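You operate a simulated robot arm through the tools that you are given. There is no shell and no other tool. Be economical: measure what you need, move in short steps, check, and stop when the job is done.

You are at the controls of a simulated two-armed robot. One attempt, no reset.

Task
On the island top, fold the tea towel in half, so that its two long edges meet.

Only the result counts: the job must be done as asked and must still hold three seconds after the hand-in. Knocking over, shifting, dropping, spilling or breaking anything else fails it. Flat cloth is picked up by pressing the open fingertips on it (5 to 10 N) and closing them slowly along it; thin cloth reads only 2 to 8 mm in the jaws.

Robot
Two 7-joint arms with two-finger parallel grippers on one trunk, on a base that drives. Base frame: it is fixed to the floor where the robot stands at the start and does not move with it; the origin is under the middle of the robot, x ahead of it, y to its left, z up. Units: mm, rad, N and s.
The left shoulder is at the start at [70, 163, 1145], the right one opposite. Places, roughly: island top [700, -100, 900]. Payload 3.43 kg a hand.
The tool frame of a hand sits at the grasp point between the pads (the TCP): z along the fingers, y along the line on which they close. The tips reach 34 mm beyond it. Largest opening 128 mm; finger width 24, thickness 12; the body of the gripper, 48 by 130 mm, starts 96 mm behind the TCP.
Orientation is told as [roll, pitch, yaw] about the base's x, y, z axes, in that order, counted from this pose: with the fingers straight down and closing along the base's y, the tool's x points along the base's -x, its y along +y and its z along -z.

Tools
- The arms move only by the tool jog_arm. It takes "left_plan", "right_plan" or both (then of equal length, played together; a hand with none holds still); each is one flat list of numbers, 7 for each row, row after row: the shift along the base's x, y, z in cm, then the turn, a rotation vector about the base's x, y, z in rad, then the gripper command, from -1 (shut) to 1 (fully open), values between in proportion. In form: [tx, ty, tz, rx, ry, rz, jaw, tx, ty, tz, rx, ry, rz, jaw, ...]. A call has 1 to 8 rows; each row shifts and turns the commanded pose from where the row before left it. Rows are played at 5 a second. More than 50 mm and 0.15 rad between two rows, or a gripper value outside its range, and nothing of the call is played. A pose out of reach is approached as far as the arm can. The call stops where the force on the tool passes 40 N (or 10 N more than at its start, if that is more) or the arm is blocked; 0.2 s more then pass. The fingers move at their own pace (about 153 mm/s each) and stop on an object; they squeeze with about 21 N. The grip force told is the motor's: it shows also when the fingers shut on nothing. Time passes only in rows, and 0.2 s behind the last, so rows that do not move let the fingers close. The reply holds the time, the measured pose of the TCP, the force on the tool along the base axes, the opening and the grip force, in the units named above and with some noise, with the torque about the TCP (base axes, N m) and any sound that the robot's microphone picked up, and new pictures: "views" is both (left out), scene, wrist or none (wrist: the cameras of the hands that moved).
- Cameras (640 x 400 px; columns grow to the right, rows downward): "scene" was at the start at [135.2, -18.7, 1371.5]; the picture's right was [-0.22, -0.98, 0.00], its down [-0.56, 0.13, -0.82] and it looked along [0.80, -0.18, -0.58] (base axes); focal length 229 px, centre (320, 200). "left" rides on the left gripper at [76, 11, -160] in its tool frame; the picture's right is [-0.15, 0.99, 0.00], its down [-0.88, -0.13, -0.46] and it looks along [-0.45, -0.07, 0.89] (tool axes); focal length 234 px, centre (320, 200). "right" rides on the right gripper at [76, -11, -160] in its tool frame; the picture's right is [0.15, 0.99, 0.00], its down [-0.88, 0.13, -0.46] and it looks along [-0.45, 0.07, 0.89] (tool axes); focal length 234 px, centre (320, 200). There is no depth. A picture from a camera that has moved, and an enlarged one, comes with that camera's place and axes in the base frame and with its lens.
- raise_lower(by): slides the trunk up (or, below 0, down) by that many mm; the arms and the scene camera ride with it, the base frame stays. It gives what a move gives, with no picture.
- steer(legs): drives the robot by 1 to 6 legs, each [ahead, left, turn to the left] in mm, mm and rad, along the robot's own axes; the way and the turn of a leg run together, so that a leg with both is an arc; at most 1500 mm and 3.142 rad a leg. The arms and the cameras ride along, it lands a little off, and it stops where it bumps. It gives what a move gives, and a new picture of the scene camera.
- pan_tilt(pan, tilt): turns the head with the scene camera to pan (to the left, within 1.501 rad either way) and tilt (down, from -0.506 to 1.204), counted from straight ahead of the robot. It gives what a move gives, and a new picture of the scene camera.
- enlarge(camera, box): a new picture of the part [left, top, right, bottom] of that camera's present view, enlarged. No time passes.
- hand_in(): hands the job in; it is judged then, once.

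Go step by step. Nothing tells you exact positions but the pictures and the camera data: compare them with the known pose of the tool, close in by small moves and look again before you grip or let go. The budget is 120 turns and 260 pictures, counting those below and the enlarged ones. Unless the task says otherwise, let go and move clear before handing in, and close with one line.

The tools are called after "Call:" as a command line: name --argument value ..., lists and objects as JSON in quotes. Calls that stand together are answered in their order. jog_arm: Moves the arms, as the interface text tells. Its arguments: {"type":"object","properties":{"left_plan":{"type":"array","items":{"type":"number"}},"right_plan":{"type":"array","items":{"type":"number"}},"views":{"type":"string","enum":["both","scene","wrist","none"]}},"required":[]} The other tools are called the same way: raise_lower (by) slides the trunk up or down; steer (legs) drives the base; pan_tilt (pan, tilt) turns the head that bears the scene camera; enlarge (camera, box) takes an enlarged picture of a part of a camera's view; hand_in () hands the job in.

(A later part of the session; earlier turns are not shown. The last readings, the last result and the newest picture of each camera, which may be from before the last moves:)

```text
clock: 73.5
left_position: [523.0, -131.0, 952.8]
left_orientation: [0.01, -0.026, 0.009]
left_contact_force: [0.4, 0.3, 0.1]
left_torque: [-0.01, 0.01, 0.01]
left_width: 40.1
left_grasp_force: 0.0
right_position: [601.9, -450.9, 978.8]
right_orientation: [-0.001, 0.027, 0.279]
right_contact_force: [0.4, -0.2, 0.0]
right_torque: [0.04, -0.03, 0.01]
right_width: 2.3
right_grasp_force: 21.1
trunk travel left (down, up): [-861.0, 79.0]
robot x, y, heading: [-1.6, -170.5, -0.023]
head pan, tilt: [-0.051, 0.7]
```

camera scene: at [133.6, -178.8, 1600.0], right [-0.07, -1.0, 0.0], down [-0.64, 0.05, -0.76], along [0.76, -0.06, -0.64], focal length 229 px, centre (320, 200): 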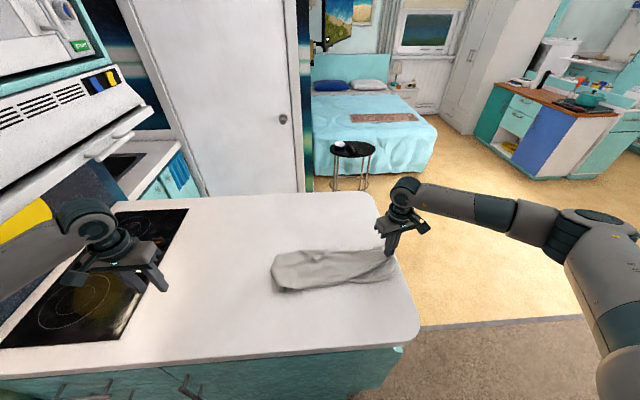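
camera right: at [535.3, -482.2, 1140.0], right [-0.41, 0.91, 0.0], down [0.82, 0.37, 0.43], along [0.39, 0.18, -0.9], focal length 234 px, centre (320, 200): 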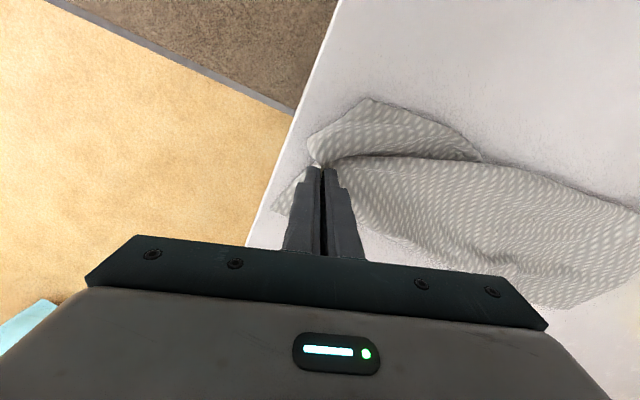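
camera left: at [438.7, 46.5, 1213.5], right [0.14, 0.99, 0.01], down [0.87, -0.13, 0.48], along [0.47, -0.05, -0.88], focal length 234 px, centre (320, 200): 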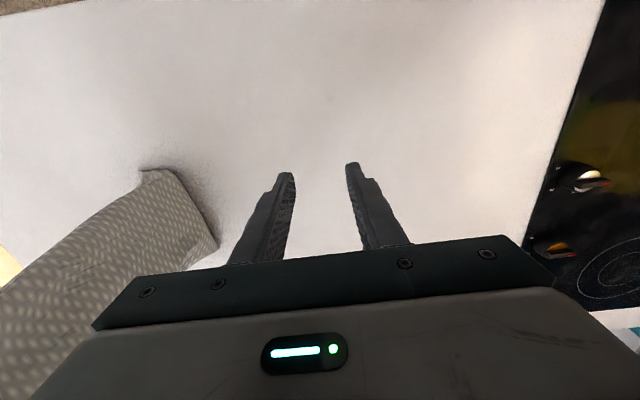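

Call:
jog_arm --left_plan '[0, 0, -0.45, 0, 0, 0, -0.375, 0, 0, 0, 0, 0, 0, -0.375]' --views "none"

```text
clock: 74.1
left_position: [522.0, -131.7, 948.1]
left_orientation: [0.01, -0.024, 0.007]
left_contact_force: [-0.2, 0.6, 5.2]
left_torque: [0.13, -0.02, -0.04]
left_width: 40.3
left_grasp_force: 0.0
right_position: [601.7, -451.4, 979.6]
right_orientation: [-0.002, 0.023, 0.28]
right_contact_force: [-0.8, 0.2, -1.2]
right_torque: [-0.02, -0.01, 0.02]
right_width: 2.1
right_grasp_force: 20.9
trunk travel left (down, up): [-861.0, 79.0]
robot x, y, heading: [-2.1, -172.5, -0.028]
head pan, tilt: [-0.051, 0.7]
```

Call:
jog_arm --left_plan '[0, 0, 0, 0, 0, 0, -0.46, 0, 0, 0, 0, 0, 0, -0.55, 0, 0, 0, 0, 0, 0, -0.64, 0, 0, 0, 0, 0, 0, -0.73, 0, 0, 0, 0, 0, 0, -0.82, 0, 0, 0, 0, 0, 0, -0.91, 0, 0, 0, 0, 0, 0, -1, 0, 0, 0, 0, 0, 0, -1]' --views "none"

Call:
jog_arm --left_plan '[0, 0, 3, 0, 0, 0, -1, 0.5, 0, 4, 0, 0, 0, -1, 2, 0, 4, 0, 0, 0, -1, 2, 0, 4, 0, 0, 0, -1, 0, 0, 0, 0, 0, 0, -1]' --views "scene"

Call:
enlarge --camera "scene" --box '[220, 190, 420, 310]'

```text
clock: 75.9
left_position: [522.1, -131.4, 947.8]
left_orientation: [0.011, -0.028, 0.008]
left_contact_force: [0.7, 2.1, 7.9]
left_torque: [0.08, 0.05, 0.0]
left_width: 2.4
left_grasp_force: 20.9
right_position: [601.3, -451.9, 978.7]
right_orientation: [-0.001, 0.023, 0.277]
right_contact_force: [0.4, 0.2, -0.6]
right_torque: [-0.01, -0.01, 0.02]
right_width: 2.3
right_grasp_force: 20.4
trunk travel left (down, up): [-861.0, 79.0]
robot x, y, heading: [-1.4, -172.7, -0.022]
head pan, tilt: [-0.051, 0.7]
```

```text
clock: 77.1
left_position: [563.7, -131.9, 1098.7]
left_orientation: [0.009, -0.024, 0.007]
left_contact_force: [-0.2, -0.9, -0.6]
left_torque: [-0.03, -0.02, -0.02]
left_width: 2.0
left_grasp_force: 20.4
right_position: [601.2, -451.3, 979.1]
right_orientation: [-0.001, 0.024, 0.28]
right_contact_force: [0.3, 0.2, -0.2]
right_torque: [0.01, 0.0, -0.04]
right_width: 2.1
right_grasp_force: 20.6
trunk travel left (down, up): [-861.0, 79.0]
robot x, y, heading: [-0.9, -173.3, -0.023]
head pan, tilt: [-0.051, 0.7]
camera scene: at [133.1, -179.2, 1600.1], right [-0.07, -1.0, 0.0], down [-0.64, 0.05, -0.76], along [0.76, -0.06, -0.64], focal length 229 px, centre (320, 200)
```

scene: 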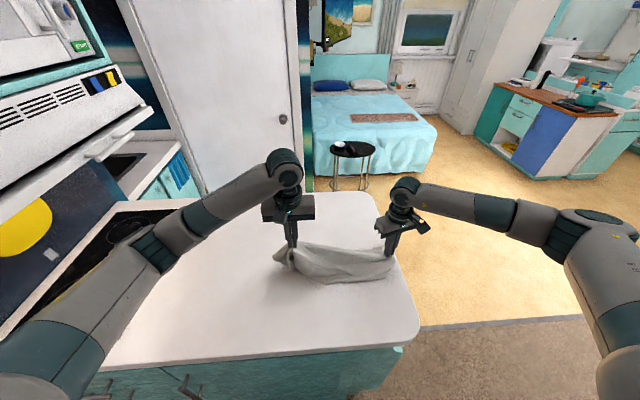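

```text
3.20 times, centred on (320, 250) of scene
camera zoom: at [133.1, -179.2, 1600.1], right [-0.07, -1.0, 0.0], down [-0.64, 0.05, -0.76], along [0.76, -0.06, -0.64], focal length 733 px, centre (320, 40)
```

zoom: 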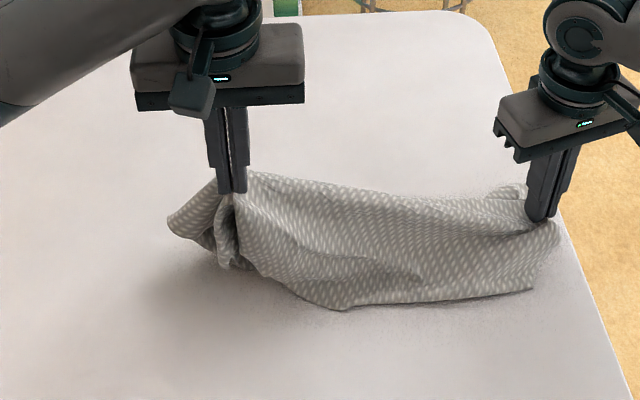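

Call:
jog_arm --left_plan '[0, 0.5, 4, 0, 0, 0, -1, 0, 0, 4, 0, 0, 0, -1, 0, 0, 4, 0, 0, 0, -1, 0, 0, 4, 0, 0, 0, -1, 0, 0, 4, 0, 0, 0, -1, 0, 0, 0, 0, 0, 0, -1, 0, 0, 0, 0, 0, 0, -1]' --right_plan '[-0.5, 0, 4.5, 0, 0, 0, -1, -0.5, 0, 4.5, 0, 0, 0, -1, -0.5, 0, 4.5, 0, 0, 0, -1, -0.5, 0, 4.5, 0, 0, 0, -1, -0.5, 0, 4.5, 0, 0, 0, -1, -0.5, 0, 4.5, 0, 0, 0, -1, -0.5, 0, 4.5, 0, 0, 0, -1]' --views "scene"

Call:
enlarge --camera "scene" --box '[210, 150, 450, 310]'

```text
clock: 78.7
left_position: [566.7, -125.6, 1299.9]
left_orientation: [0.007, -0.027, 0.008]
left_contact_force: [0.1, 0.4, -0.6]
left_torque: [-0.05, 0.0, 0.01]
left_width: 2.0
left_grasp_force: 21.3
right_position: [562.2, -449.0, 1295.7]
right_orientation: [-0.002, 0.024, 0.281]
right_contact_force: [-0.5, -0.8, -0.2]
right_torque: [-0.01, 0.02, 0.01]
right_width: 2.1
right_grasp_force: 21.0
trunk travel left (down, up): [-861.0, 79.0]
robot x, y, heading: [0.6, -170.4, -0.024]
head pan, tilt: [-0.051, 0.7]
camera scene: at [132.6, -178.6, 1600.0], right [-0.07, -1.0, 0.0], down [-0.64, 0.05, -0.77], along [0.76, -0.06, -0.64], focal length 229 px, centre (320, 200)
```

scene: 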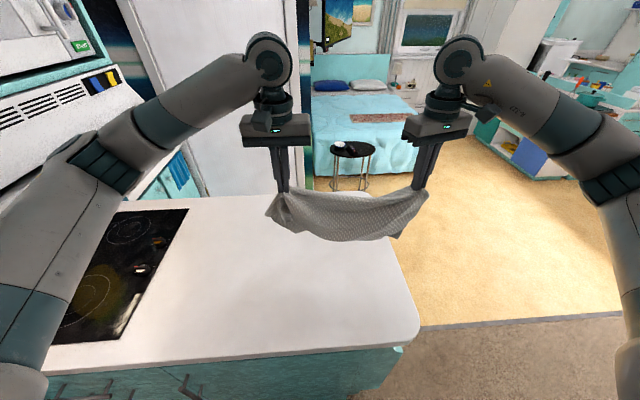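

```text
2.50 times, centred on (330, 230) of scene
camera zoom: at [132.6, -178.6, 1600.0], right [-0.07, -1.0, 0.0], down [-0.64, 0.05, -0.77], along [0.76, -0.06, -0.64], focal length 572 px, centre (295, 125)
```

zoom: 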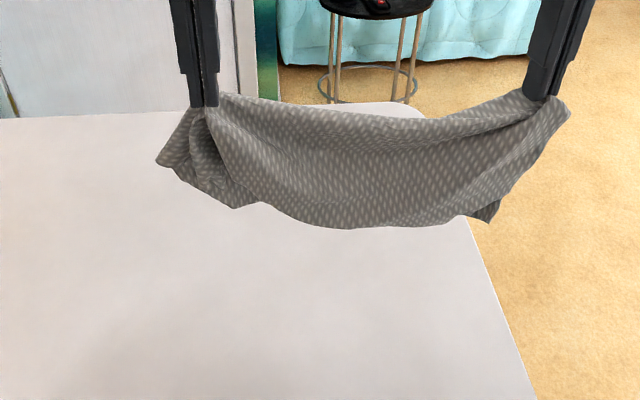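

I'll stretch the hands apart until it's taut to see what is held.

Call:
jog_arm --left_plan '[0, 2, 0, 0, 0, 0, -1, 0, 1.5, 0, 0, 0, 0, -1, 0, 0, 0, 0, 0, 0, -1]' --right_plan '[0, -1.5, 0, 0, 0, 0, -1, 0, -1, 0, 0, 0, 0, -1, 0, 0, 0, 0, 0, 0, -1]' --views "scene"

Call:
enlarge --camera "scene" --box '[220, 160, 460, 280]'

Call:
enlarge --camera "left" --box '[0, 60, 400, 310]'

```text
clock: 79.5
left_position: [567.7, -93.1, 1298.2]
left_orientation: [0.006, -0.026, 0.005]
left_contact_force: [-1.6, -19.9, -0.4]
left_torque: [-0.71, 0.02, -0.27]
left_width: 2.4
left_grasp_force: 21.0
right_position: [564.7, -477.8, 1293.9]
right_orientation: [0.001, 0.022, 0.281]
right_contact_force: [1.6, 20.0, -0.1]
right_torque: [0.66, -0.04, -0.31]
right_width: 4.1
right_grasp_force: 21.0
trunk travel left (down, up): [-861.0, 79.0]
robot x, y, heading: [2.0, -174.5, -0.021]
head pan, tilt: [-0.051, 0.7]
camera scene: at [133.6, -180.3, 1600.0], right [-0.07, -1.0, 0.0], down [-0.64, 0.05, -0.76], along [0.76, -0.06, -0.64], focal length 229 px, centre (320, 200)
```

scene: 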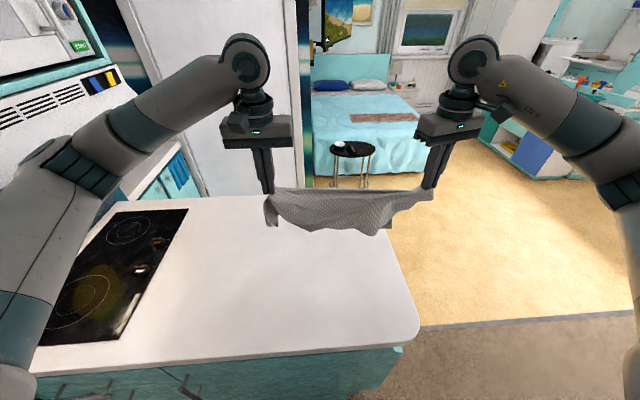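

```text
2.67 times, centred on (340, 220) of scene
camera zoom: at [133.6, -180.3, 1600.0], right [-0.07, -1.0, 0.0], down [-0.64, 0.05, -0.76], along [0.76, -0.06, -0.64], focal length 611 px, centre (267, 147)
```

zoom: 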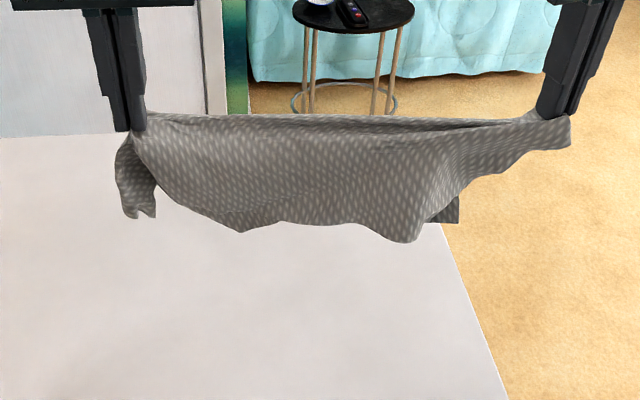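

```text
1.60 times, centred on (200, 185) of left
camera zoom: at [486.5, -83.3, 1456.4], right [0.14, 0.99, 0.01], down [0.87, -0.13, 0.48], along [0.47, -0.06, -0.88], focal length 375 px, centre (512, 224)
```

zoom: 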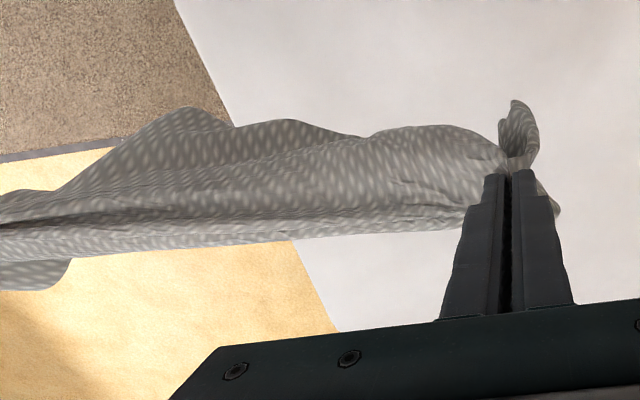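

The line is taut at about 385 mm, with about 80 mm hanging past the left grip, which adds up to the full 465 mm. The drop is only about 143 mm, so the towel hangs over something close to its long midline with both long edges down. I'll move it over the counter and lower it so both flaps trail towards me.

Call:
jog_arm --left_plan '[0.3, 1.0, -2.6, 0, 0, 0, -1, 0.3, 1.5, -2.6, 0, 0, 0, -1, 0.3, 1.5, -2.6, 0, 0, 0, -1, 0.3, 1.5, -2.6, 0, 0, 0, -1, 0.3, 1.5, -2.6, 0, 0, 0, -1, 0.3, 1.5, -2.6, 0, 0, 0, -1, 0.3, 1.5, -2.6, 0, 0, 0, -1, 0, 0, 0, 0, 0, 0, -1]' --right_plan '[0.3, 2.0, -2.6, 0, 0, 0, -1, 0.3, 1.6, -2.6, 0, 0, 0, -1, 0.3, 1.5, -2.6, 0, 0, 0, -1, 0.3, 1.5, -2.6, 0, 0, 0, -1, 0.3, 1.5, -2.6, 0, 0, 0, -1, 0.3, 1.5, -2.6, 0, 0, 0, -1, 0.3, 1.5, -2.6, 0, 0, 0, -1, 0, 0, 0, 0, 0, 0, -1]' --views "both"

Call:
enlarge --camera "scene" --box '[200, 180, 440, 300]'

```text
clock: 81.3
left_position: [588.4, 8.3, 1114.5]
left_orientation: [0.013, -0.027, 0.006]
left_contact_force: [-1.0, -11.9, -0.3]
left_torque: [-0.42, 0.01, -0.18]
left_width: 2.2
left_grasp_force: 20.9
right_position: [587.2, -367.4, 1108.2]
right_orientation: [-0.001, 0.024, 0.281]
right_contact_force: [1.3, 11.6, -0.1]
right_torque: [0.38, 0.01, -0.16]
right_width: 3.6
right_grasp_force: 21.1
trunk travel left (down, up): [-861.0, 79.0]
robot x, y, heading: [-1.1, -173.8, -0.026]
head pan, tilt: [-0.051, 0.7]
camera scene: at [133.0, -180.3, 1600.1], right [-0.07, -1.0, 0.0], down [-0.64, 0.05, -0.76], along [0.76, -0.06, -0.64], focal length 229 px, centre (320, 200)
camera right: at [521.0, -398.3, 1269.9], right [-0.41, 0.91, 0.0], down [0.82, 0.37, 0.44], along [0.4, 0.18, -0.9], focal length 234 px, centre (320, 200)
camera left: at [506.5, 17.8, 1272.7], right [0.14, 0.99, 0.01], down [0.87, -0.13, 0.48], along [0.47, -0.05, -0.88], focal length 234 px, centre (320, 200)
```

scene: 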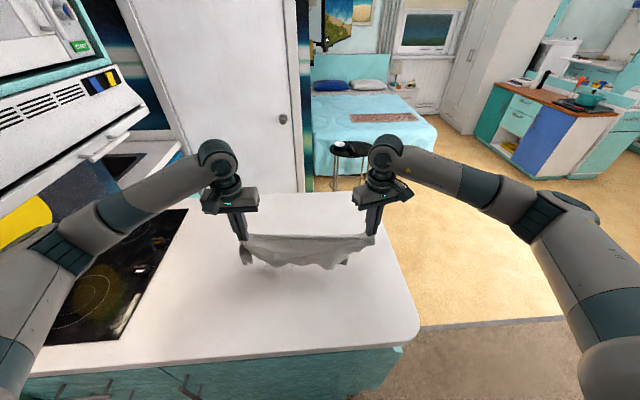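
right: 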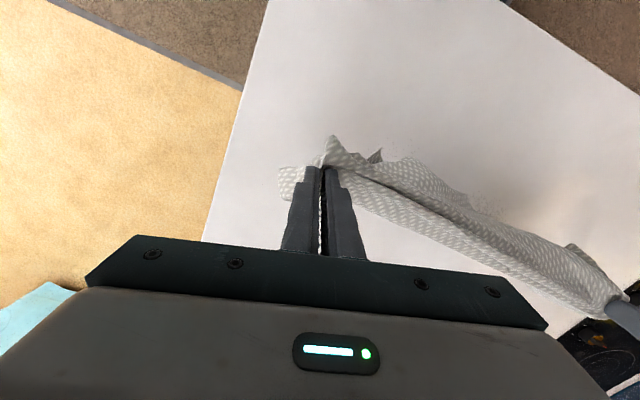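
left: 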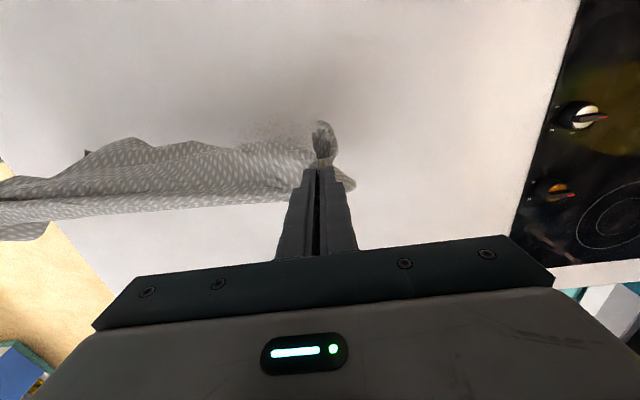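

```text
2.67 times, centred on (320, 240) of scene
camera zoom: at [133.0, -180.3, 1600.1], right [-0.07, -1.0, 0.0], down [-0.64, 0.05, -0.76], along [0.76, -0.06, -0.64], focal length 611 px, centre (320, 93)
```

zoom: 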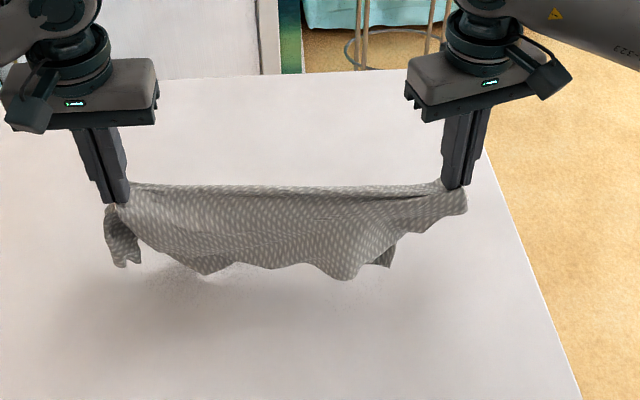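

Call:
jog_arm --left_plan '[1, -0.4, -4, 0, 0, 0, -1, 3.2, 0, -3.2, 0, 0, 0, -1, 3.4, 0, -3, 0, 0, 0, -1, 3.4, 0, -2.8, 0, 0, 0, -1, 3.2, 0, -2.2, 0, 0, 0, -1, 0, 0, 0, 0, 0, 0, -1]' --right_plan '[1, 0.2, -4, 0, 0, 0, -1, 3.2, 0, -3.2, 0, 0, 0, -1, 3.4, 0, -3, 0, 0, 0, -1, 3.4, 0, -2.8, 0, 0, 0, -1, 3.2, 0, -1.6, 0, 0, 0, -1, 0, 0, 0, 0, 0, 0, -1]' --views "scene"

Call:
enlarge --camera "scene" --box '[210, 180, 410, 290]'

Call:
enlarge --camera "left" --box '[0, 30, 400, 280]'

Call:
enlarge --camera "right" --box '[240, 30, 640, 280]'

```text
clock: 82.7
left_position: [729.2, 3.5, 964.3]
left_orientation: [0.009, -0.025, 0.007]
left_contact_force: [-0.8, -7.7, -0.2]
left_torque: [-0.25, 0.0, -0.12]
left_width: 2.2
left_grasp_force: 20.9
right_position: [727.7, -365.3, 966.7]
right_orientation: [-0.001, 0.023, 0.279]
right_contact_force: [0.9, 7.8, 0.5]
right_torque: [0.25, -0.06, -0.1]
right_width: 2.5
right_grasp_force: 20.9
trunk travel left (down, up): [-861.0, 79.0]
robot x, y, heading: [-0.8, -171.7, -0.019]
head pan, tilt: [-0.051, 0.7]
camera scene: at [131.7, -179.5, 1600.2], right [-0.07, -1.0, 0.0], down [-0.64, 0.05, -0.77], along [0.76, -0.06, -0.64], focal length 229 px, centre (320, 200)
```

scene: 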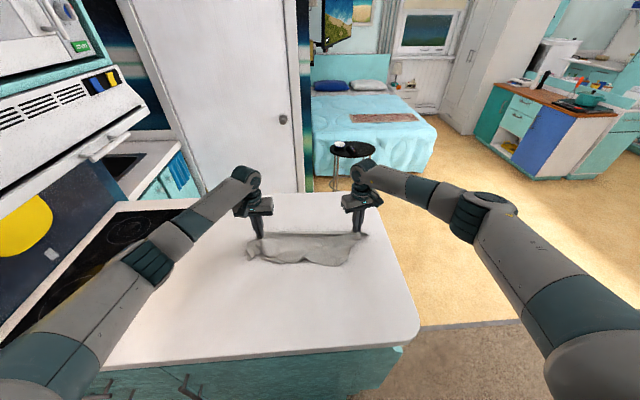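

```text
3.20 times, centred on (310, 235) of scene
camera zoom: at [131.7, -179.5, 1600.2], right [-0.07, -1.0, 0.0], down [-0.64, 0.05, -0.77], along [0.76, -0.06, -0.64], focal length 733 px, centre (352, 88)
```

zoom: 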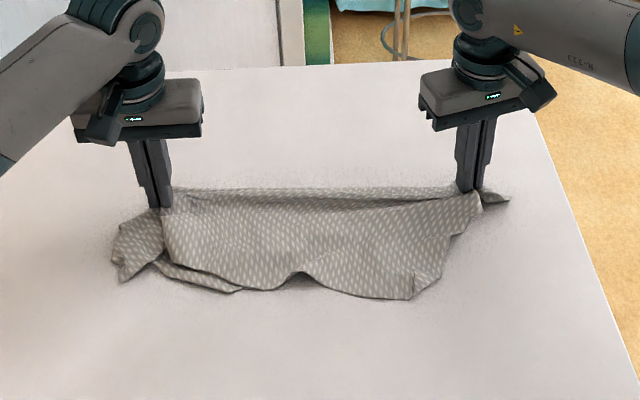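

```text
1.60 times, centred on (200, 155) of left
camera zoom: at [647.6, 12.7, 1124.0], right [0.14, 0.99, 0.01], down [0.87, -0.13, 0.48], along [0.47, -0.06, -0.88], focal length 375 px, centre (512, 272)
```

zoom: 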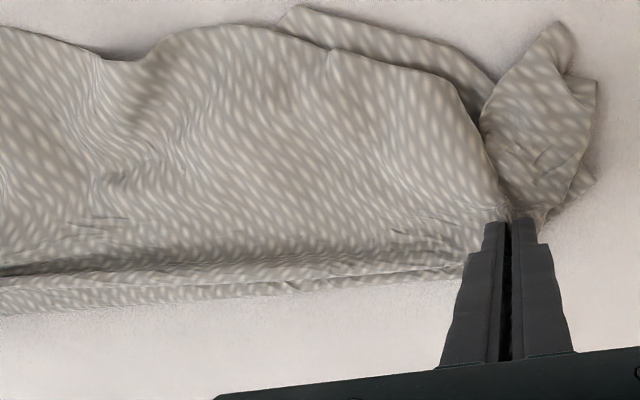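

```text
1.60 times, centred on (440, 155) of right
camera zoom: at [661.2, -396.9, 1128.1], right [-0.41, 0.91, 0.0], down [0.82, 0.37, 0.44], along [0.4, 0.18, -0.9], focal length 375 px, centre (128, 272)
```

zoom: 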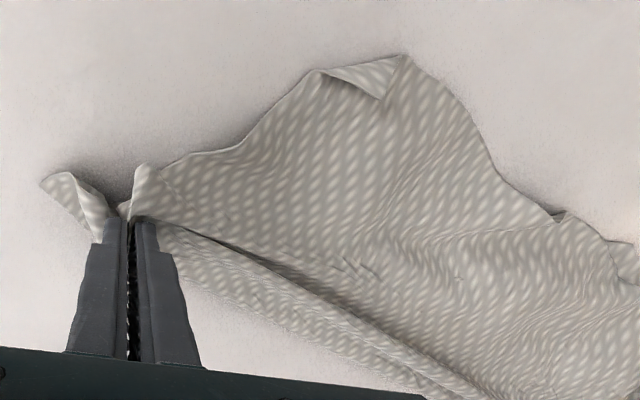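

This looks close to a half fold: fold line on the far side at about x 745, long edges towards me at about x 600. I'll set it down, release both hands gently and inspect the ends.

Call:
jog_arm --left_plan '[0, -0.2, -1, 0, 0, 0, -1, 0, 0, 0, 0, 0, 0, -0.8, 0, 0, 0, 0, 0, 0, -0.55, 0, 0, 0, 0, 0, 0, -0.4, 0, 0, 3, 0, 0, 0, -0.4, 0, 2, 4, 0, 0, 0, -0.4, 0, 3, 4, 0, 0, 0, -0.4, 0, 4, 2, 0, 0, 0, -0.4]' --right_plan '[0, 0.2, -1.2, 0, 0, 0, -1, 0, 0, 0, 0, 0, 0, -0.8, 0, 0, 0, 0, 0, 0, -0.55, 0, 0, 0, 0, 0, 0, -0.4, 0, 0, 3, 0, 0, 0, -0.4, 0, -2, 4, 0, 0, 0, -0.4, 0, -3, 4, 0, 0, 0, -0.4, 0, -4, 2, 0, 0, 0, -0.4]' --views "none"

Call:
enlarge --camera "scene" --box '[210, 190, 410, 290]'

Call:
enlarge --camera "left" --box '[0, 60, 400, 310]'

Call:
enlarge --camera "right" --box '[240, 60, 640, 310]'

```text
clock: 84.5
left_position: [729.8, 91.2, 1083.9]
left_orientation: [0.01, -0.026, 0.007]
left_contact_force: [-1.1, -0.2, -0.1]
left_torque: [-0.01, -0.01, 0.02]
left_width: 38.6
left_grasp_force: 0.0
right_position: [726.3, -451.2, 1084.6]
right_orientation: [-0.002, 0.023, 0.28]
right_contact_force: [-0.4, -0.5, 0.6]
right_torque: [-0.01, 0.0, -0.03]
right_width: 38.5
right_grasp_force: 0.1
trunk travel left (down, up): [-861.0, 79.0]
robot x, y, heading: [-4.8, -173.9, -0.026]
head pan, tilt: [-0.051, 0.7]
```

```text
3.20 times, centred on (310, 240) of scene
camera zoom: at [131.8, -180.1, 1600.1], right [-0.07, -1.0, 0.0], down [-0.64, 0.05, -0.77], along [0.76, -0.06, -0.64], focal length 733 px, centre (352, 72)
```

zoom: 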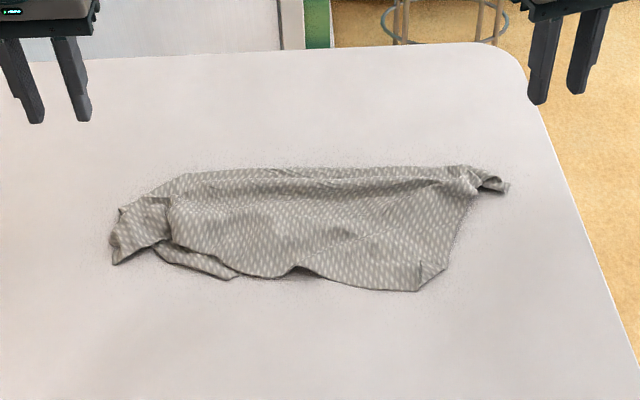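

```text
1.60 times, centred on (200, 185) of left
camera zoom: at [648.8, 100.0, 1242.2], right [0.14, 0.99, 0.01], down [0.87, -0.13, 0.48], along [0.48, -0.05, -0.88], focal length 375 px, centre (512, 224)
```

zoom: 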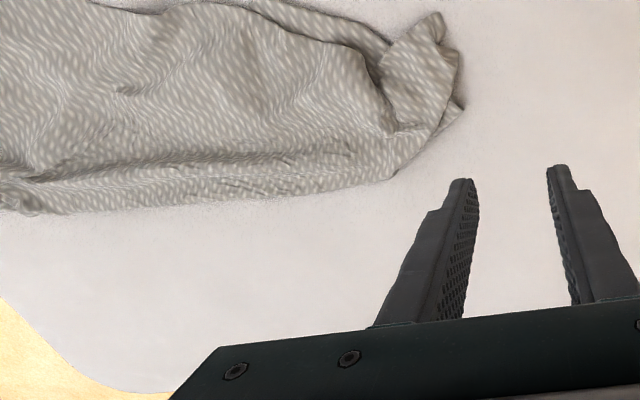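

```text
1.60 times, centred on (440, 185) of right
camera zoom: at [660.5, -483.0, 1246.4], right [-0.41, 0.91, 0.0], down [0.82, 0.37, 0.44], along [0.4, 0.18, -0.9], focal length 375 px, centre (128, 224)
```

zoom: 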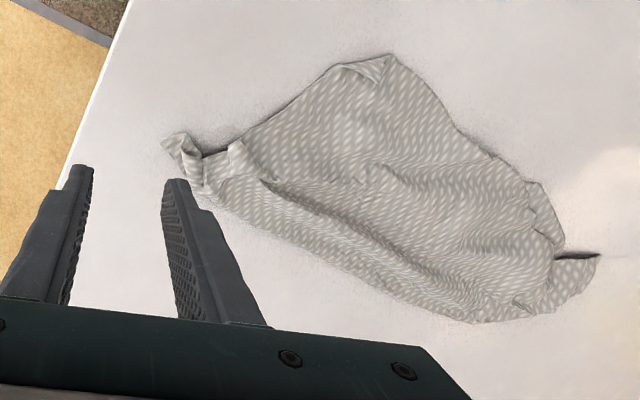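

The earlier right-hand grip held two corners together, which kept the towel folded. Now the right end shows two separate corners: T, the tail near (722, -408), and R, near (585, -290). Gripping one in each hand should hang the towel open by its short edge, after which I can bring the corners together properly. I'll position both hands.

Call:
jog_arm --left_plan '[-1.5, -4.5, -0.9, 0, 0, 0, -0.375, -1.5, -4.5, -0.9, 0, 0, 0, -0.375, -1.5, -4.5, -0.9, 0, 0, 0, -0.375, -1.5, -4.5, -0.9, 0, 0, 0, -0.375, -1.5, -4.5, -0.9, 0, 0, 0, -0.375, -1.5, -4.5, -0.9, 0, 0, 0, -0.375, -1.5, -4.5, -0.9, 0, 0, 0, -0.375, -1.5, -4.5, -0.9, 0, 0, 0, -0.375]' --right_plan '[0, 0.5, -1, 0, 0, 0.146, -0.06, 0, 0.8, -1, 0, 0, 0.146, -0.06, 0, 0.8, -1, 0, 0, 0.146, -0.06, 0, 0.8, -1, 0, 0, 0.146, -0.06, 0, 0.8, -1, 0, 0, 0.146, -0.06, -0.2, 0.8, -1, 0, 0, 0, -0.06, 0, 0, -1, 0, 0, 0, -0.06, 0, 0, -1, 0, 0, 0, -0.06]' --views "none"

Call:
enlarge --camera "right" --box '[200, 80, 480, 255]'

Call:
enlarge --camera "left" --box '[120, 80, 440, 280]'

```text
clock: 86.3
left_position: [607.3, -270.8, 1010.1]
left_orientation: [0.012, -0.026, 0.009]
left_contact_force: [0.4, -0.5, -0.3]
left_torque: [0.03, 0.0, -0.03]
left_width: 39.9
left_grasp_force: 0.0
right_position: [726.9, -437.8, 1039.2]
right_orientation: [0.001, 0.021, 0.473]
right_contact_force: [0.3, 0.2, -0.4]
right_torque: [0.04, -0.01, 0.01]
right_width: 60.4
right_grasp_force: 0.0
right hand out of reach, approached as far as the arm can: row 2, 3, 4, 5
trunk travel left (down, up): [-861.0, 79.0]
robot x, y, heading: [-0.1, -171.3, -0.022]
head pan, tilt: [-0.051, 0.7]
```

```text
2.29 times, centred on (340, 168) of right
camera zoom: at [667.4, -481.2, 1200.7], right [-0.58, 0.81, 0.0], down [0.73, 0.52, 0.44], along [0.35, 0.26, -0.9], focal length 535 px, centre (274, 274)
```

zoom: 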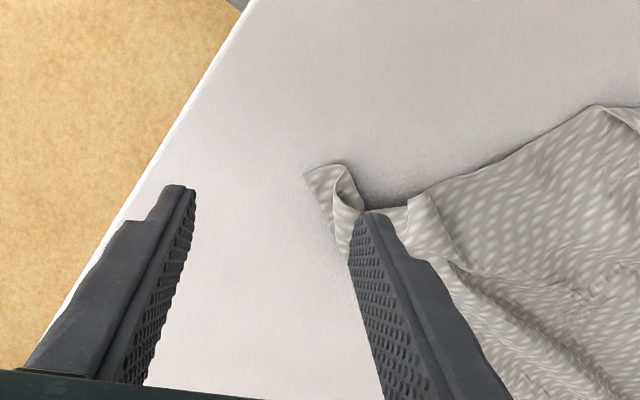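

```text
2.00 times, centred on (280, 180) of left
camera zoom: at [527.2, -262.1, 1168.7], right [0.14, 0.99, 0.02], down [0.87, -0.13, 0.48], along [0.47, -0.05, -0.88], focal length 468 px, centre (400, 240)
```

zoom: 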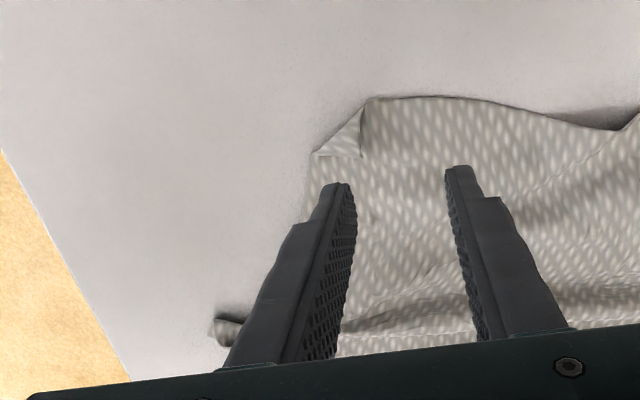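

R's tip is folded back on itself, so a pinch there is safe, and tail T is clear. I'll move both hands to just above contact.

Call:
jog_arm --left_plan '[-0.5, -1.4, -1.5, 0, 0, 0, -0.53, 0, 0, -2, 0, 0, 0, -0.53, 0, 0, -2, 0, 0, 0, -0.53, 0, 0, 0, 0, 0, 0, -0.53]' --right_plan '[-0.2, 3.6, -2, 0, 0, 0, -0.4, 0, 0, -3, 0, 0, 0, -0.4, 0, 0, -3, 0, 0, 0, -0.4, 0, 0, 0, 0, 0, 0, -0.4]' --views "none"

Call:
enlarge --camera "right" --box '[220, 90, 460, 240]'

Call:
enlarge --camera "left" --box '[200, 80, 440, 230]'

```text
clock: 87.3
left_position: [606.4, -281.2, 956.3]
left_orientation: [0.009, -0.026, 0.008]
left_contact_force: [0.2, -0.6, 0.6]
left_torque: [-0.02, -0.01, -0.01]
left_width: 30.0
left_grasp_force: 0.0
right_position: [723.9, -399.6, 961.1]
right_orientation: [-0.002, 0.023, 0.475]
right_contact_force: [-0.2, 0.0, -0.3]
right_torque: [0.01, -0.02, 0.01]
right_width: 38.4
right_grasp_force: 0.1
trunk travel left (down, up): [-861.0, 79.0]
robot x, y, heading: [0.7, -174.0, -0.022]
head pan, tilt: [-0.051, 0.7]
```

```text
2.67 times, centred on (340, 165) of right
camera zoom: at [664.9, -443.7, 1121.8], right [-0.58, 0.81, 0.0], down [0.73, 0.52, 0.43], along [0.35, 0.25, -0.9], focal length 624 px, centre (267, 293)
```

zoom: 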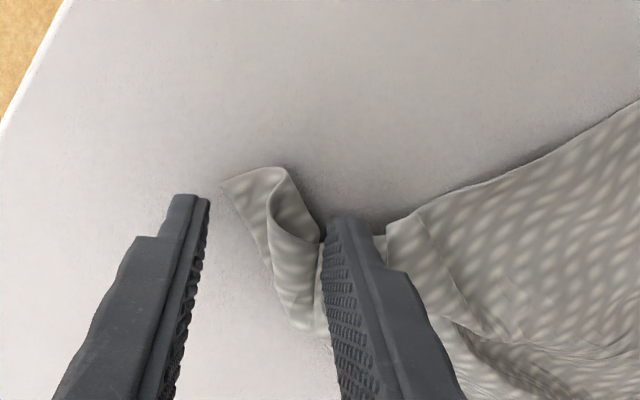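

```text
2.67 times, centred on (320, 155) of left
camera zoom: at [525.5, -272.6, 1114.0], right [0.14, 0.99, 0.01], down [0.87, -0.13, 0.48], along [0.47, -0.05, -0.88], focal length 624 px, centre (320, 320)
```

zoom: 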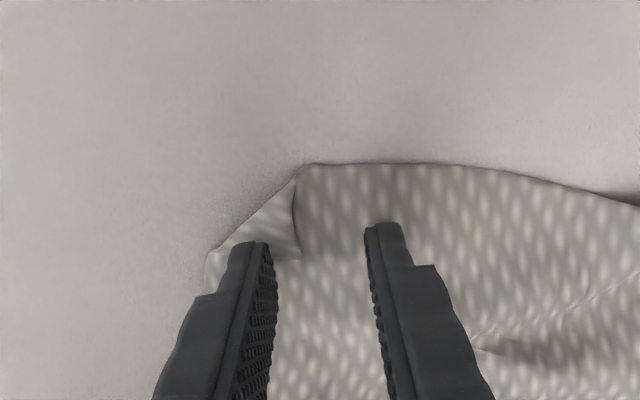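

Call:
jog_arm --left_plan '[-0.8, -0.1, -0.3, 0, 0, 0, -0.53, 0, 0, -0.4, 0, 0, 0, -0.53, 0, 0, 0, 0, 0, 0, -0.53]' --right_plan '[0, 0, -0.7, 0, 0, 0, -0.4, 0, 0, -0.6, 0, 0, 0, -0.4, 0, 0, 0, 0, 0, 0, -0.4]' --views "none"

```text
clock: 88.1
left_position: [596.0, -282.6, 950.2]
left_orientation: [0.011, -0.025, 0.007]
left_contact_force: [-0.1, 0.3, -0.2]
left_torque: [0.01, 0.01, 0.03]
left_width: 30.2
left_grasp_force: 0.1
right_position: [725.3, -398.6, 946.9]
right_orientation: [-0.002, 0.022, 0.473]
right_contact_force: [-0.6, 0.4, 5.9]
right_torque: [0.08, 0.02, -0.02]
right_width: 38.4
right_grasp_force: 0.1
trunk travel left (down, up): [-861.0, 79.0]
robot x, y, heading: [-7.2, -172.7, -0.027]
head pan, tilt: [-0.051, 0.7]
```

Call:
jog_arm --left_plan '[0, 0, -0.3, 0, 0, 0, -0.53, 0, 0, 0, 0, 0, 0, -0.53, 0, 0, 0, 0, 0, 0, -0.53, 0, 0, 0, 0, 0, 0, -0.53]' --right_plan '[0, 0, 0, 0, 0, 0, -0.6, 0, 0, 0, 0, 0, 0, -0.8, 0, 0, 0, 0, 0, 0, -1, 0, 0, 0, 0, 0, 0, -1]' --views "none"

```text
clock: 89.1
left_position: [597.3, -282.9, 947.8]
left_orientation: [0.008, -0.026, 0.008]
left_contact_force: [-0.3, 0.2, -0.3]
left_torque: [-0.03, 0.03, -0.01]
left_width: 30.2
left_grasp_force: 0.1
right_position: [725.1, -398.7, 948.4]
right_orientation: [-0.001, 0.023, 0.472]
right_contact_force: [0.2, 0.4, 6.8]
right_torque: [0.01, -0.03, 0.01]
right_width: 3.0
right_grasp_force: 21.0
trunk travel left (down, up): [-861.0, 79.0]
robot x, y, heading: [-0.8, -174.0, -0.024]
head pan, tilt: [-0.051, 0.7]
```

Call:
jog_arm --left_plan '[0, 0, -0.25, 0, 0, 0, -0.53, 0, 0, 0, 0, 0, 0, -0.6, 0, 0, 0, 0, 0, 0, -0.68, 0, 0, 0, 0, 0, 0, -0.76, 0, 0, 0, 0, 0, 0, -0.84, 0, 0, 0, 0, 0, 0, -0.92, 0, 0, 0, 0, 0, 0, -1, 0, 0, 0, 0, 0, 0, -1]' --views "none"

Call:
jog_arm --left_plan '[0, 0, 3, 0, 0, 0, -1, -0.5, 0, 4.5, 0, 0, 0, -1, -0.5, 0, 4.5, 0, 0, 0, -1, -0.5, 0, 4.5, 0, 0, 0, -1, -0.5, 0, 4.5, 0, 0, 0, -1, 0, 0, 0, 0, 0, 0, -1]' --right_plan '[0, 0, 3, 0, 0, 0, -1, 0, -0.5, 4.5, 0, 0, 0, -1, 0, -0.5, 4.5, 0, 0, 0, -1, 0, -0.5, 4.5, 0, 0, 0, -1, 0, -0.5, 4.5, 0, 0, 0, -1, 0, 0, 0, 0, 0, 0, -1]' --views "scene"

Call:
enlarge --camera "scene" --box '[210, 160, 430, 300]'

```text
clock: 90.9
left_position: [596.4, -284.2, 946.0]
left_orientation: [0.008, -0.028, 0.008]
left_contact_force: [1.3, -2.3, 20.8]
left_torque: [-0.07, 0.16, 0.01]
left_width: 0.1
left_grasp_force: 20.6
right_position: [724.2, -398.6, 947.9]
right_orientation: [-0.002, 0.023, 0.474]
right_contact_force: [0.8, -0.4, 1.9]
right_torque: [-0.01, -0.02, 0.01]
right_width: 3.1
right_grasp_force: 21.0
trunk travel left (down, up): [-861.0, 79.0]
robot x, y, heading: [0.9, -172.5, -0.021]
head pan, tilt: [-0.051, 0.7]
```

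```text
clock: 92.3
left_position: [572.8, -283.4, 1154.2]
left_orientation: [0.01, -0.027, 0.009]
left_contact_force: [0.7, -0.4, -0.3]
left_torque: [-0.01, 0.04, -0.01]
left_width: 0.2
left_grasp_force: 21.1
right_position: [726.9, -420.1, 1158.2]
right_orientation: [-0.001, 0.024, 0.475]
right_contact_force: [0.1, -0.1, -0.5]
right_torque: [-0.02, 0.0, -0.01]
right_width: 3.3
right_grasp_force: 21.2
trunk travel left (down, up): [-861.0, 79.0]
robot x, y, heading: [0.3, -175.4, -0.025]
head pan, tilt: [-0.051, 0.7]
camera scene: at [134.5, -179.7, 1599.9], right [-0.07, -1.0, 0.0], down [-0.64, 0.05, -0.76], along [0.76, -0.06, -0.65], focal length 229 px, centre (320, 200)
```

scene: 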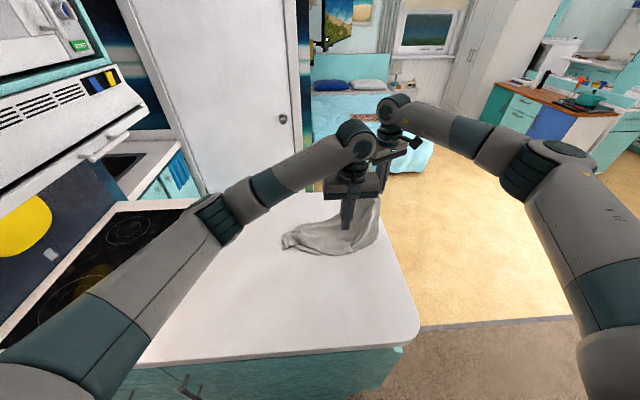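

```text
2.86 times, centred on (320, 230) of scene
camera zoom: at [134.5, -179.7, 1599.9], right [-0.07, -1.0, 0.0], down [-0.64, 0.05, -0.76], along [0.76, -0.06, -0.65], focal length 654 px, centre (320, 114)
```

zoom: 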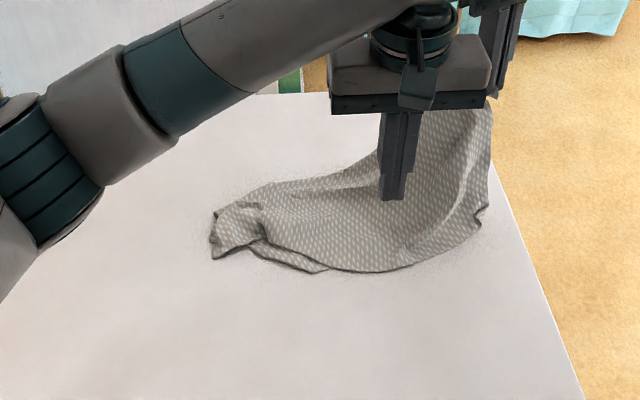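

The left hand missed, but the right one holds corner T cleanly and the sheet is opening up. I'll clear the left arm and lift more.

Call:
jog_arm --left_plan '[-1, 4, 0, 0, 0, 0, -0.4, -1, 4, 0, 0, 0, 0, -0.4, -1, 4, 0, 0, 0, 0, -0.4, -1, 4.2, 0, 0, 0, 0, -0.4, 0, 4.2, -1, 0, 0, 0, -0.4, 0, 4.2, -1, 0, 0, 0, -0.4, 0, 4.2, -1, 0, 0, 0, -0.4, 0, 4.2, -1, 0, 0, 0, -0.4]' --right_plan '[-1.5, 2, 2.5, 0, 0, 0, -1, -1.5, 2, 2.5, 0, 0, 0, -1, -1.5, 2, 3, 0, 0, 0, -1, -1.5, 2, 3, 0, 0, 0, -1, -1.5, 2, 3, 0, 0, 0, -1, -1.5, 2, 3, 0, 0, 0, -1, -1, 2, 3, 0, 0, 0, -1, -1, 2, 3, 0, 0, 0, -1]' --views "none"

Call:
jog_arm --right_plan '[0, 0, 2, 0, 0, 0, -1, 0, 0, 2, 0, 0, 0, -1, 0, 0, 0, 0, 0, 0, -1, 0, 0, 0, 0, 0, 0, -1, 0, 0, 0, 0, 0, 0, -1]' --views "both"

Call:
enlarge --camera "scene" --box '[210, 110, 430, 300]'

```text
clock: 94.1
left_position: [528.5, 51.1, 1112.0]
left_orientation: [0.007, -0.027, 0.007]
left_contact_force: [-0.8, -0.4, -0.7]
left_torque: [-0.04, 0.01, -0.01]
left_width: 38.4
left_grasp_force: 0.1
right_position: [610.1, -254.5, 1388.1]
right_orientation: [-0.004, 0.023, 0.473]
right_contact_force: [-0.8, 0.7, 0.1]
right_torque: [-0.02, -0.01, -0.03]
right_width: 2.9
right_grasp_force: 21.1
trunk travel left (down, up): [-861.0, 79.0]
robot x, y, heading: [-2.9, -173.6, -0.023]
head pan, tilt: [-0.051, 0.7]
```

```text
clock: 95.3
left_position: [529.3, 49.2, 1112.7]
left_orientation: [0.008, -0.024, 0.008]
left_contact_force: [-0.3, 0.8, 0.7]
left_torque: [0.02, -0.02, 0.01]
left_width: 38.5
left_grasp_force: 0.0
right_position: [613.8, -256.9, 1428.6]
right_orientation: [-0.002, 0.022, 0.473]
right_contact_force: [-0.5, -0.8, -0.5]
right_torque: [0.03, 0.0, -0.01]
right_width: 3.2
right_grasp_force: 21.2
trunk travel left (down, up): [-861.0, 79.0]
robot x, y, heading: [-1.7, -170.7, -0.024]
head pan, tilt: [-0.051, 0.7]
camera scene: at [132.6, -178.7, 1600.1], right [-0.07, -1.0, 0.0], down [-0.64, 0.05, -0.77], along [0.76, -0.06, -0.64], focal length 229 px, centre (320, 200)
camera right: at [553.0, -300.4, 1590.0], right [-0.58, 0.81, 0.0], down [0.73, 0.52, 0.43], along [0.35, 0.25, -0.9], focal length 234 px, centre (320, 200)
```

scene: 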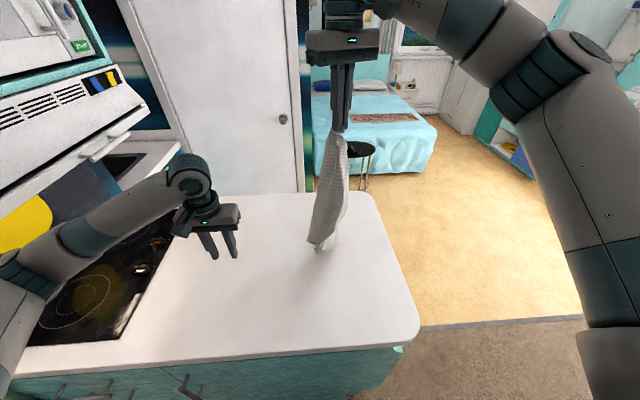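
right: 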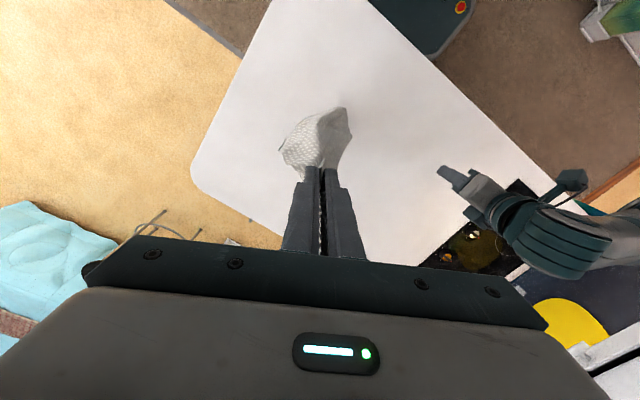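

```text
2.11 times, centred on (320, 205) of scene
camera zoom: at [132.6, -178.7, 1600.1], right [-0.07, -1.0, 0.0], down [-0.64, 0.05, -0.77], along [0.76, -0.06, -0.64], focal length 482 px, centre (320, 190)
```

zoom: 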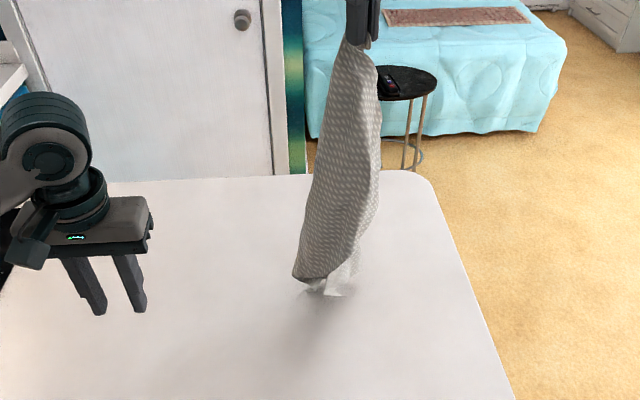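

It hangs only about 355 mm, so part is still tucked inside. A few quick shakes may free it.

Call:
jog_arm --right_plan '[0, 4.5, 0, 0, 0, 0, -1, 0, -4.5, 0, 0, 0, 0, -1, 0, 0, -4.5, 0, 0, 0, -1, 0, 0, 4.5, 0, 0, 0, -1, 0, 0, -4.5, 0, 0, 0, -1, 0, 0, 4.5, 0, 0, 0, -1, 0, 0, 0, 0, 0, 0, -1, 0, 0, 0, 0, 0, 0, -1]' --views "none"

Call:
jog_arm --right_plan '[0, 0, 0, 0, 0, 0, -1, 0, 0, 0, 0, 0, 0, -1, 0, 0, 0, 0, 0, 0, -1, 0, 0, 0, 0, 0, 0, -1]' --views "none"

Call:
enlarge --camera "scene" --box '[230, 110, 430, 290]'

Call:
enlarge --camera "left" --box '[0, 0, 640, 400]'

```text
clock: 97.1
left_position: [530.2, 48.3, 1112.2]
left_orientation: [0.012, -0.024, 0.008]
left_contact_force: [0.3, -0.7, 1.1]
left_torque: [0.02, 0.03, 0.01]
left_width: 38.7
left_grasp_force: 0.1
right_position: [614.6, -258.4, 1429.1]
right_orientation: [-0.001, 0.024, 0.472]
right_contact_force: [0.1, 0.3, -0.2]
right_torque: [0.05, 0.02, -0.01]
right_width: 3.0
right_grasp_force: 20.5
trunk travel left (down, up): [-861.0, 79.0]
robot x, y, heading: [-1.2, -171.9, -0.023]
head pan, tilt: [-0.051, 0.7]
```

```text
clock: 98.1
left_position: [529.4, 48.8, 1113.0]
left_orientation: [0.01, -0.026, 0.008]
left_contact_force: [-0.2, -0.4, -0.2]
left_torque: [-0.03, 0.02, -0.02]
left_width: 38.7
left_grasp_force: 0.1
right_position: [612.7, -257.6, 1427.3]
right_orientation: [-0.001, 0.026, 0.473]
right_contact_force: [0.5, -0.6, -0.4]
right_torque: [-0.03, 0.02, 0.0]
right_width: 3.1
right_grasp_force: 20.8
trunk travel left (down, up): [-861.0, 79.0]
robot x, y, heading: [2.0, -172.1, -0.02]
head pan, tilt: [-0.051, 0.7]
```

```text
2.22 times, centred on (330, 200) of scene
camera zoom: at [133.2, -179.1, 1600.1], right [-0.07, -1.0, 0.0], down [-0.64, 0.05, -0.76], along [0.76, -0.06, -0.64], focal length 509 px, centre (298, 200)
```

zoom: 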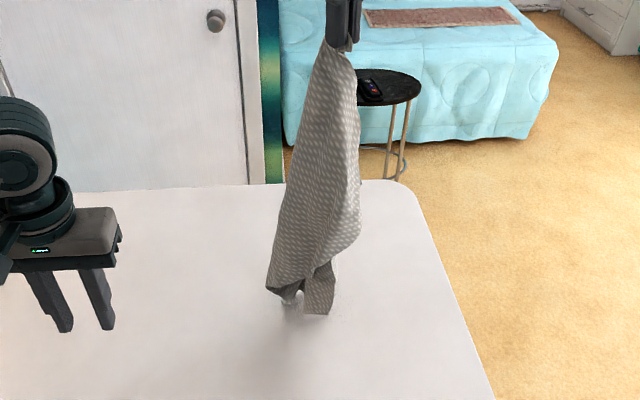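

```text
1.00 times, centred on (320, 200) of left (not enlarged: the box is as wide or as high as the picture)
camera zoom: at [448.7, 57.3, 1270.6], right [0.14, 0.99, 0.01], down [0.87, -0.13, 0.48], along [0.47, -0.05, -0.88], focal length 234 px, centre (320, 200)
```

zoom: 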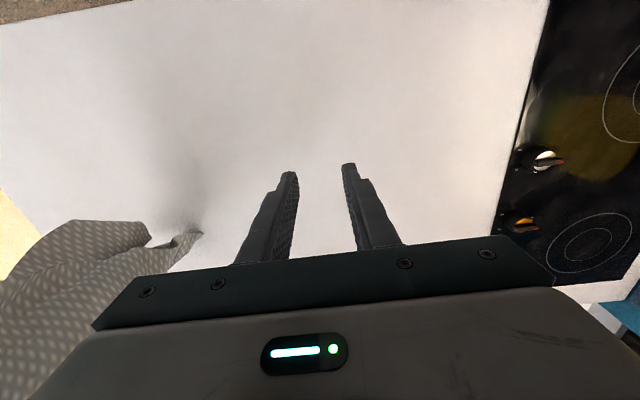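

Shaking works: more cloth has dropped out. Again.

Call:
jog_arm --right_plan '[-4.5, 0, 0, 0, 0, 0, -1, 4.5, 0, 0, 0, 0, 0, -1, 0, 0, -4.8, 0, 0, 0, -1, 0, 0, 4.8, 0, 0, 0, -1, 0, 0, -4.8, 0, 0, 0, -1, 0, 0, 4.8, 0, 0, 0, -1, 0, 0, -4.8, 0, 0, 0, -1, 0, 0, 4.8, 0, 0, 0, -1]' --views "none"

Call:
jog_arm --right_plan '[0, 4.5, 0, 0, 0, 0, -1, 0, -4.5, 0, 0, 0, 0, -1, 0, 4.5, 0, 0, 0, 0, -1, 0, -4.5, 0, 0, 0, 0, -1, 0, 0, -4.8, 0, 0, 0, -1, 0, 0, 4.8, 0, 0, 0, -1, 0, 0, 0, 0, 0, 0, -1, 0, 0, 0, 0, 0, 0, -1]' --views "none"

Call:
jog_arm --right_plan '[0, 0, 0, 0, 0, 0, -1, 0, 0, 0, 0, 0, 0, -1, 0, 0, 0, 0, 0, 0, -1, 0, 0, 0, 0, 0, 0, -1]' --views "none"

Call:
enlarge --camera "scene" --box '[230, 110, 430, 290]'

```text
clock: 99.9
left_position: [528.7, 49.6, 1112.7]
left_orientation: [0.009, -0.026, 0.006]
left_contact_force: [-0.3, -0.8, 0.5]
left_torque: [-0.01, 0.01, -0.02]
left_width: 38.7
left_grasp_force: 0.0
right_position: [613.8, -261.0, 1425.8]
right_orientation: [-0.001, 0.022, 0.475]
right_contact_force: [-0.5, 0.7, -0.3]
right_torque: [0.0, -0.04, 0.01]
right_width: 3.1
right_grasp_force: 20.9
trunk travel left (down, up): [-861.0, 79.0]
robot x, y, heading: [4.4, -169.0, -0.022]
head pan, tilt: [-0.051, 0.7]
```

```text
clock: 101.7
left_position: [531.8, 46.7, 1112.6]
left_orientation: [0.011, -0.024, 0.008]
left_contact_force: [-0.5, -0.1, 0.6]
left_torque: [0.03, 0.0, 0.0]
left_width: 38.3
left_grasp_force: 0.1
right_position: [612.1, -260.0, 1424.7]
right_orientation: [0.004, 0.024, 0.474]
right_contact_force: [-0.3, 0.2, -0.7]
right_torque: [0.05, 0.02, 0.0]
right_width: 2.9
right_grasp_force: 20.8
trunk travel left (down, up): [-861.0, 79.0]
robot x, y, heading: [-1.2, -175.8, -0.022]
head pan, tilt: [-0.051, 0.7]
```

```text
clock: 102.7
left_position: [530.3, 48.7, 1111.7]
left_orientation: [0.008, -0.024, 0.01]
left_contact_force: [-0.1, 0.4, -0.9]
left_torque: [-0.04, 0.0, 0.01]
left_width: 38.1
left_grasp_force: 0.1
right_position: [608.0, -257.3, 1427.3]
right_orientation: [-0.001, 0.024, 0.472]
right_contact_force: [0.2, -0.9, -0.4]
right_torque: [0.01, -0.01, 0.03]
right_width: 3.0
right_grasp_force: 21.3
trunk travel left (down, up): [-861.0, 79.0]
robot x, y, heading: [-1.1, -174.5, -0.019]
head pan, tilt: [-0.051, 0.7]
```

```text
2.22 times, centred on (330, 200) of scene
camera zoom: at [133.2, -179.3, 1600.1], right [-0.07, -1.0, 0.0], down [-0.64, 0.05, -0.76], along [0.76, -0.06, -0.64], focal length 509 px, centre (298, 200)
```

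zoom: 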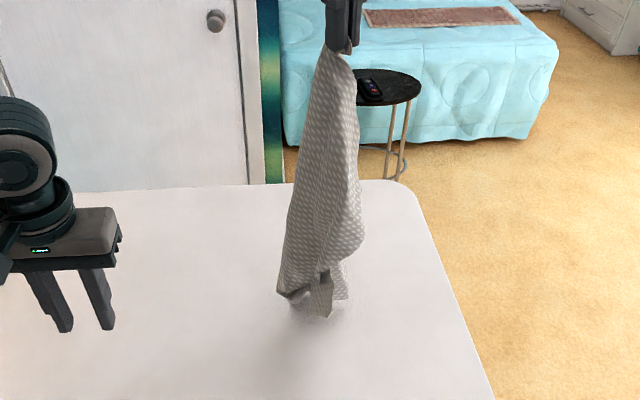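

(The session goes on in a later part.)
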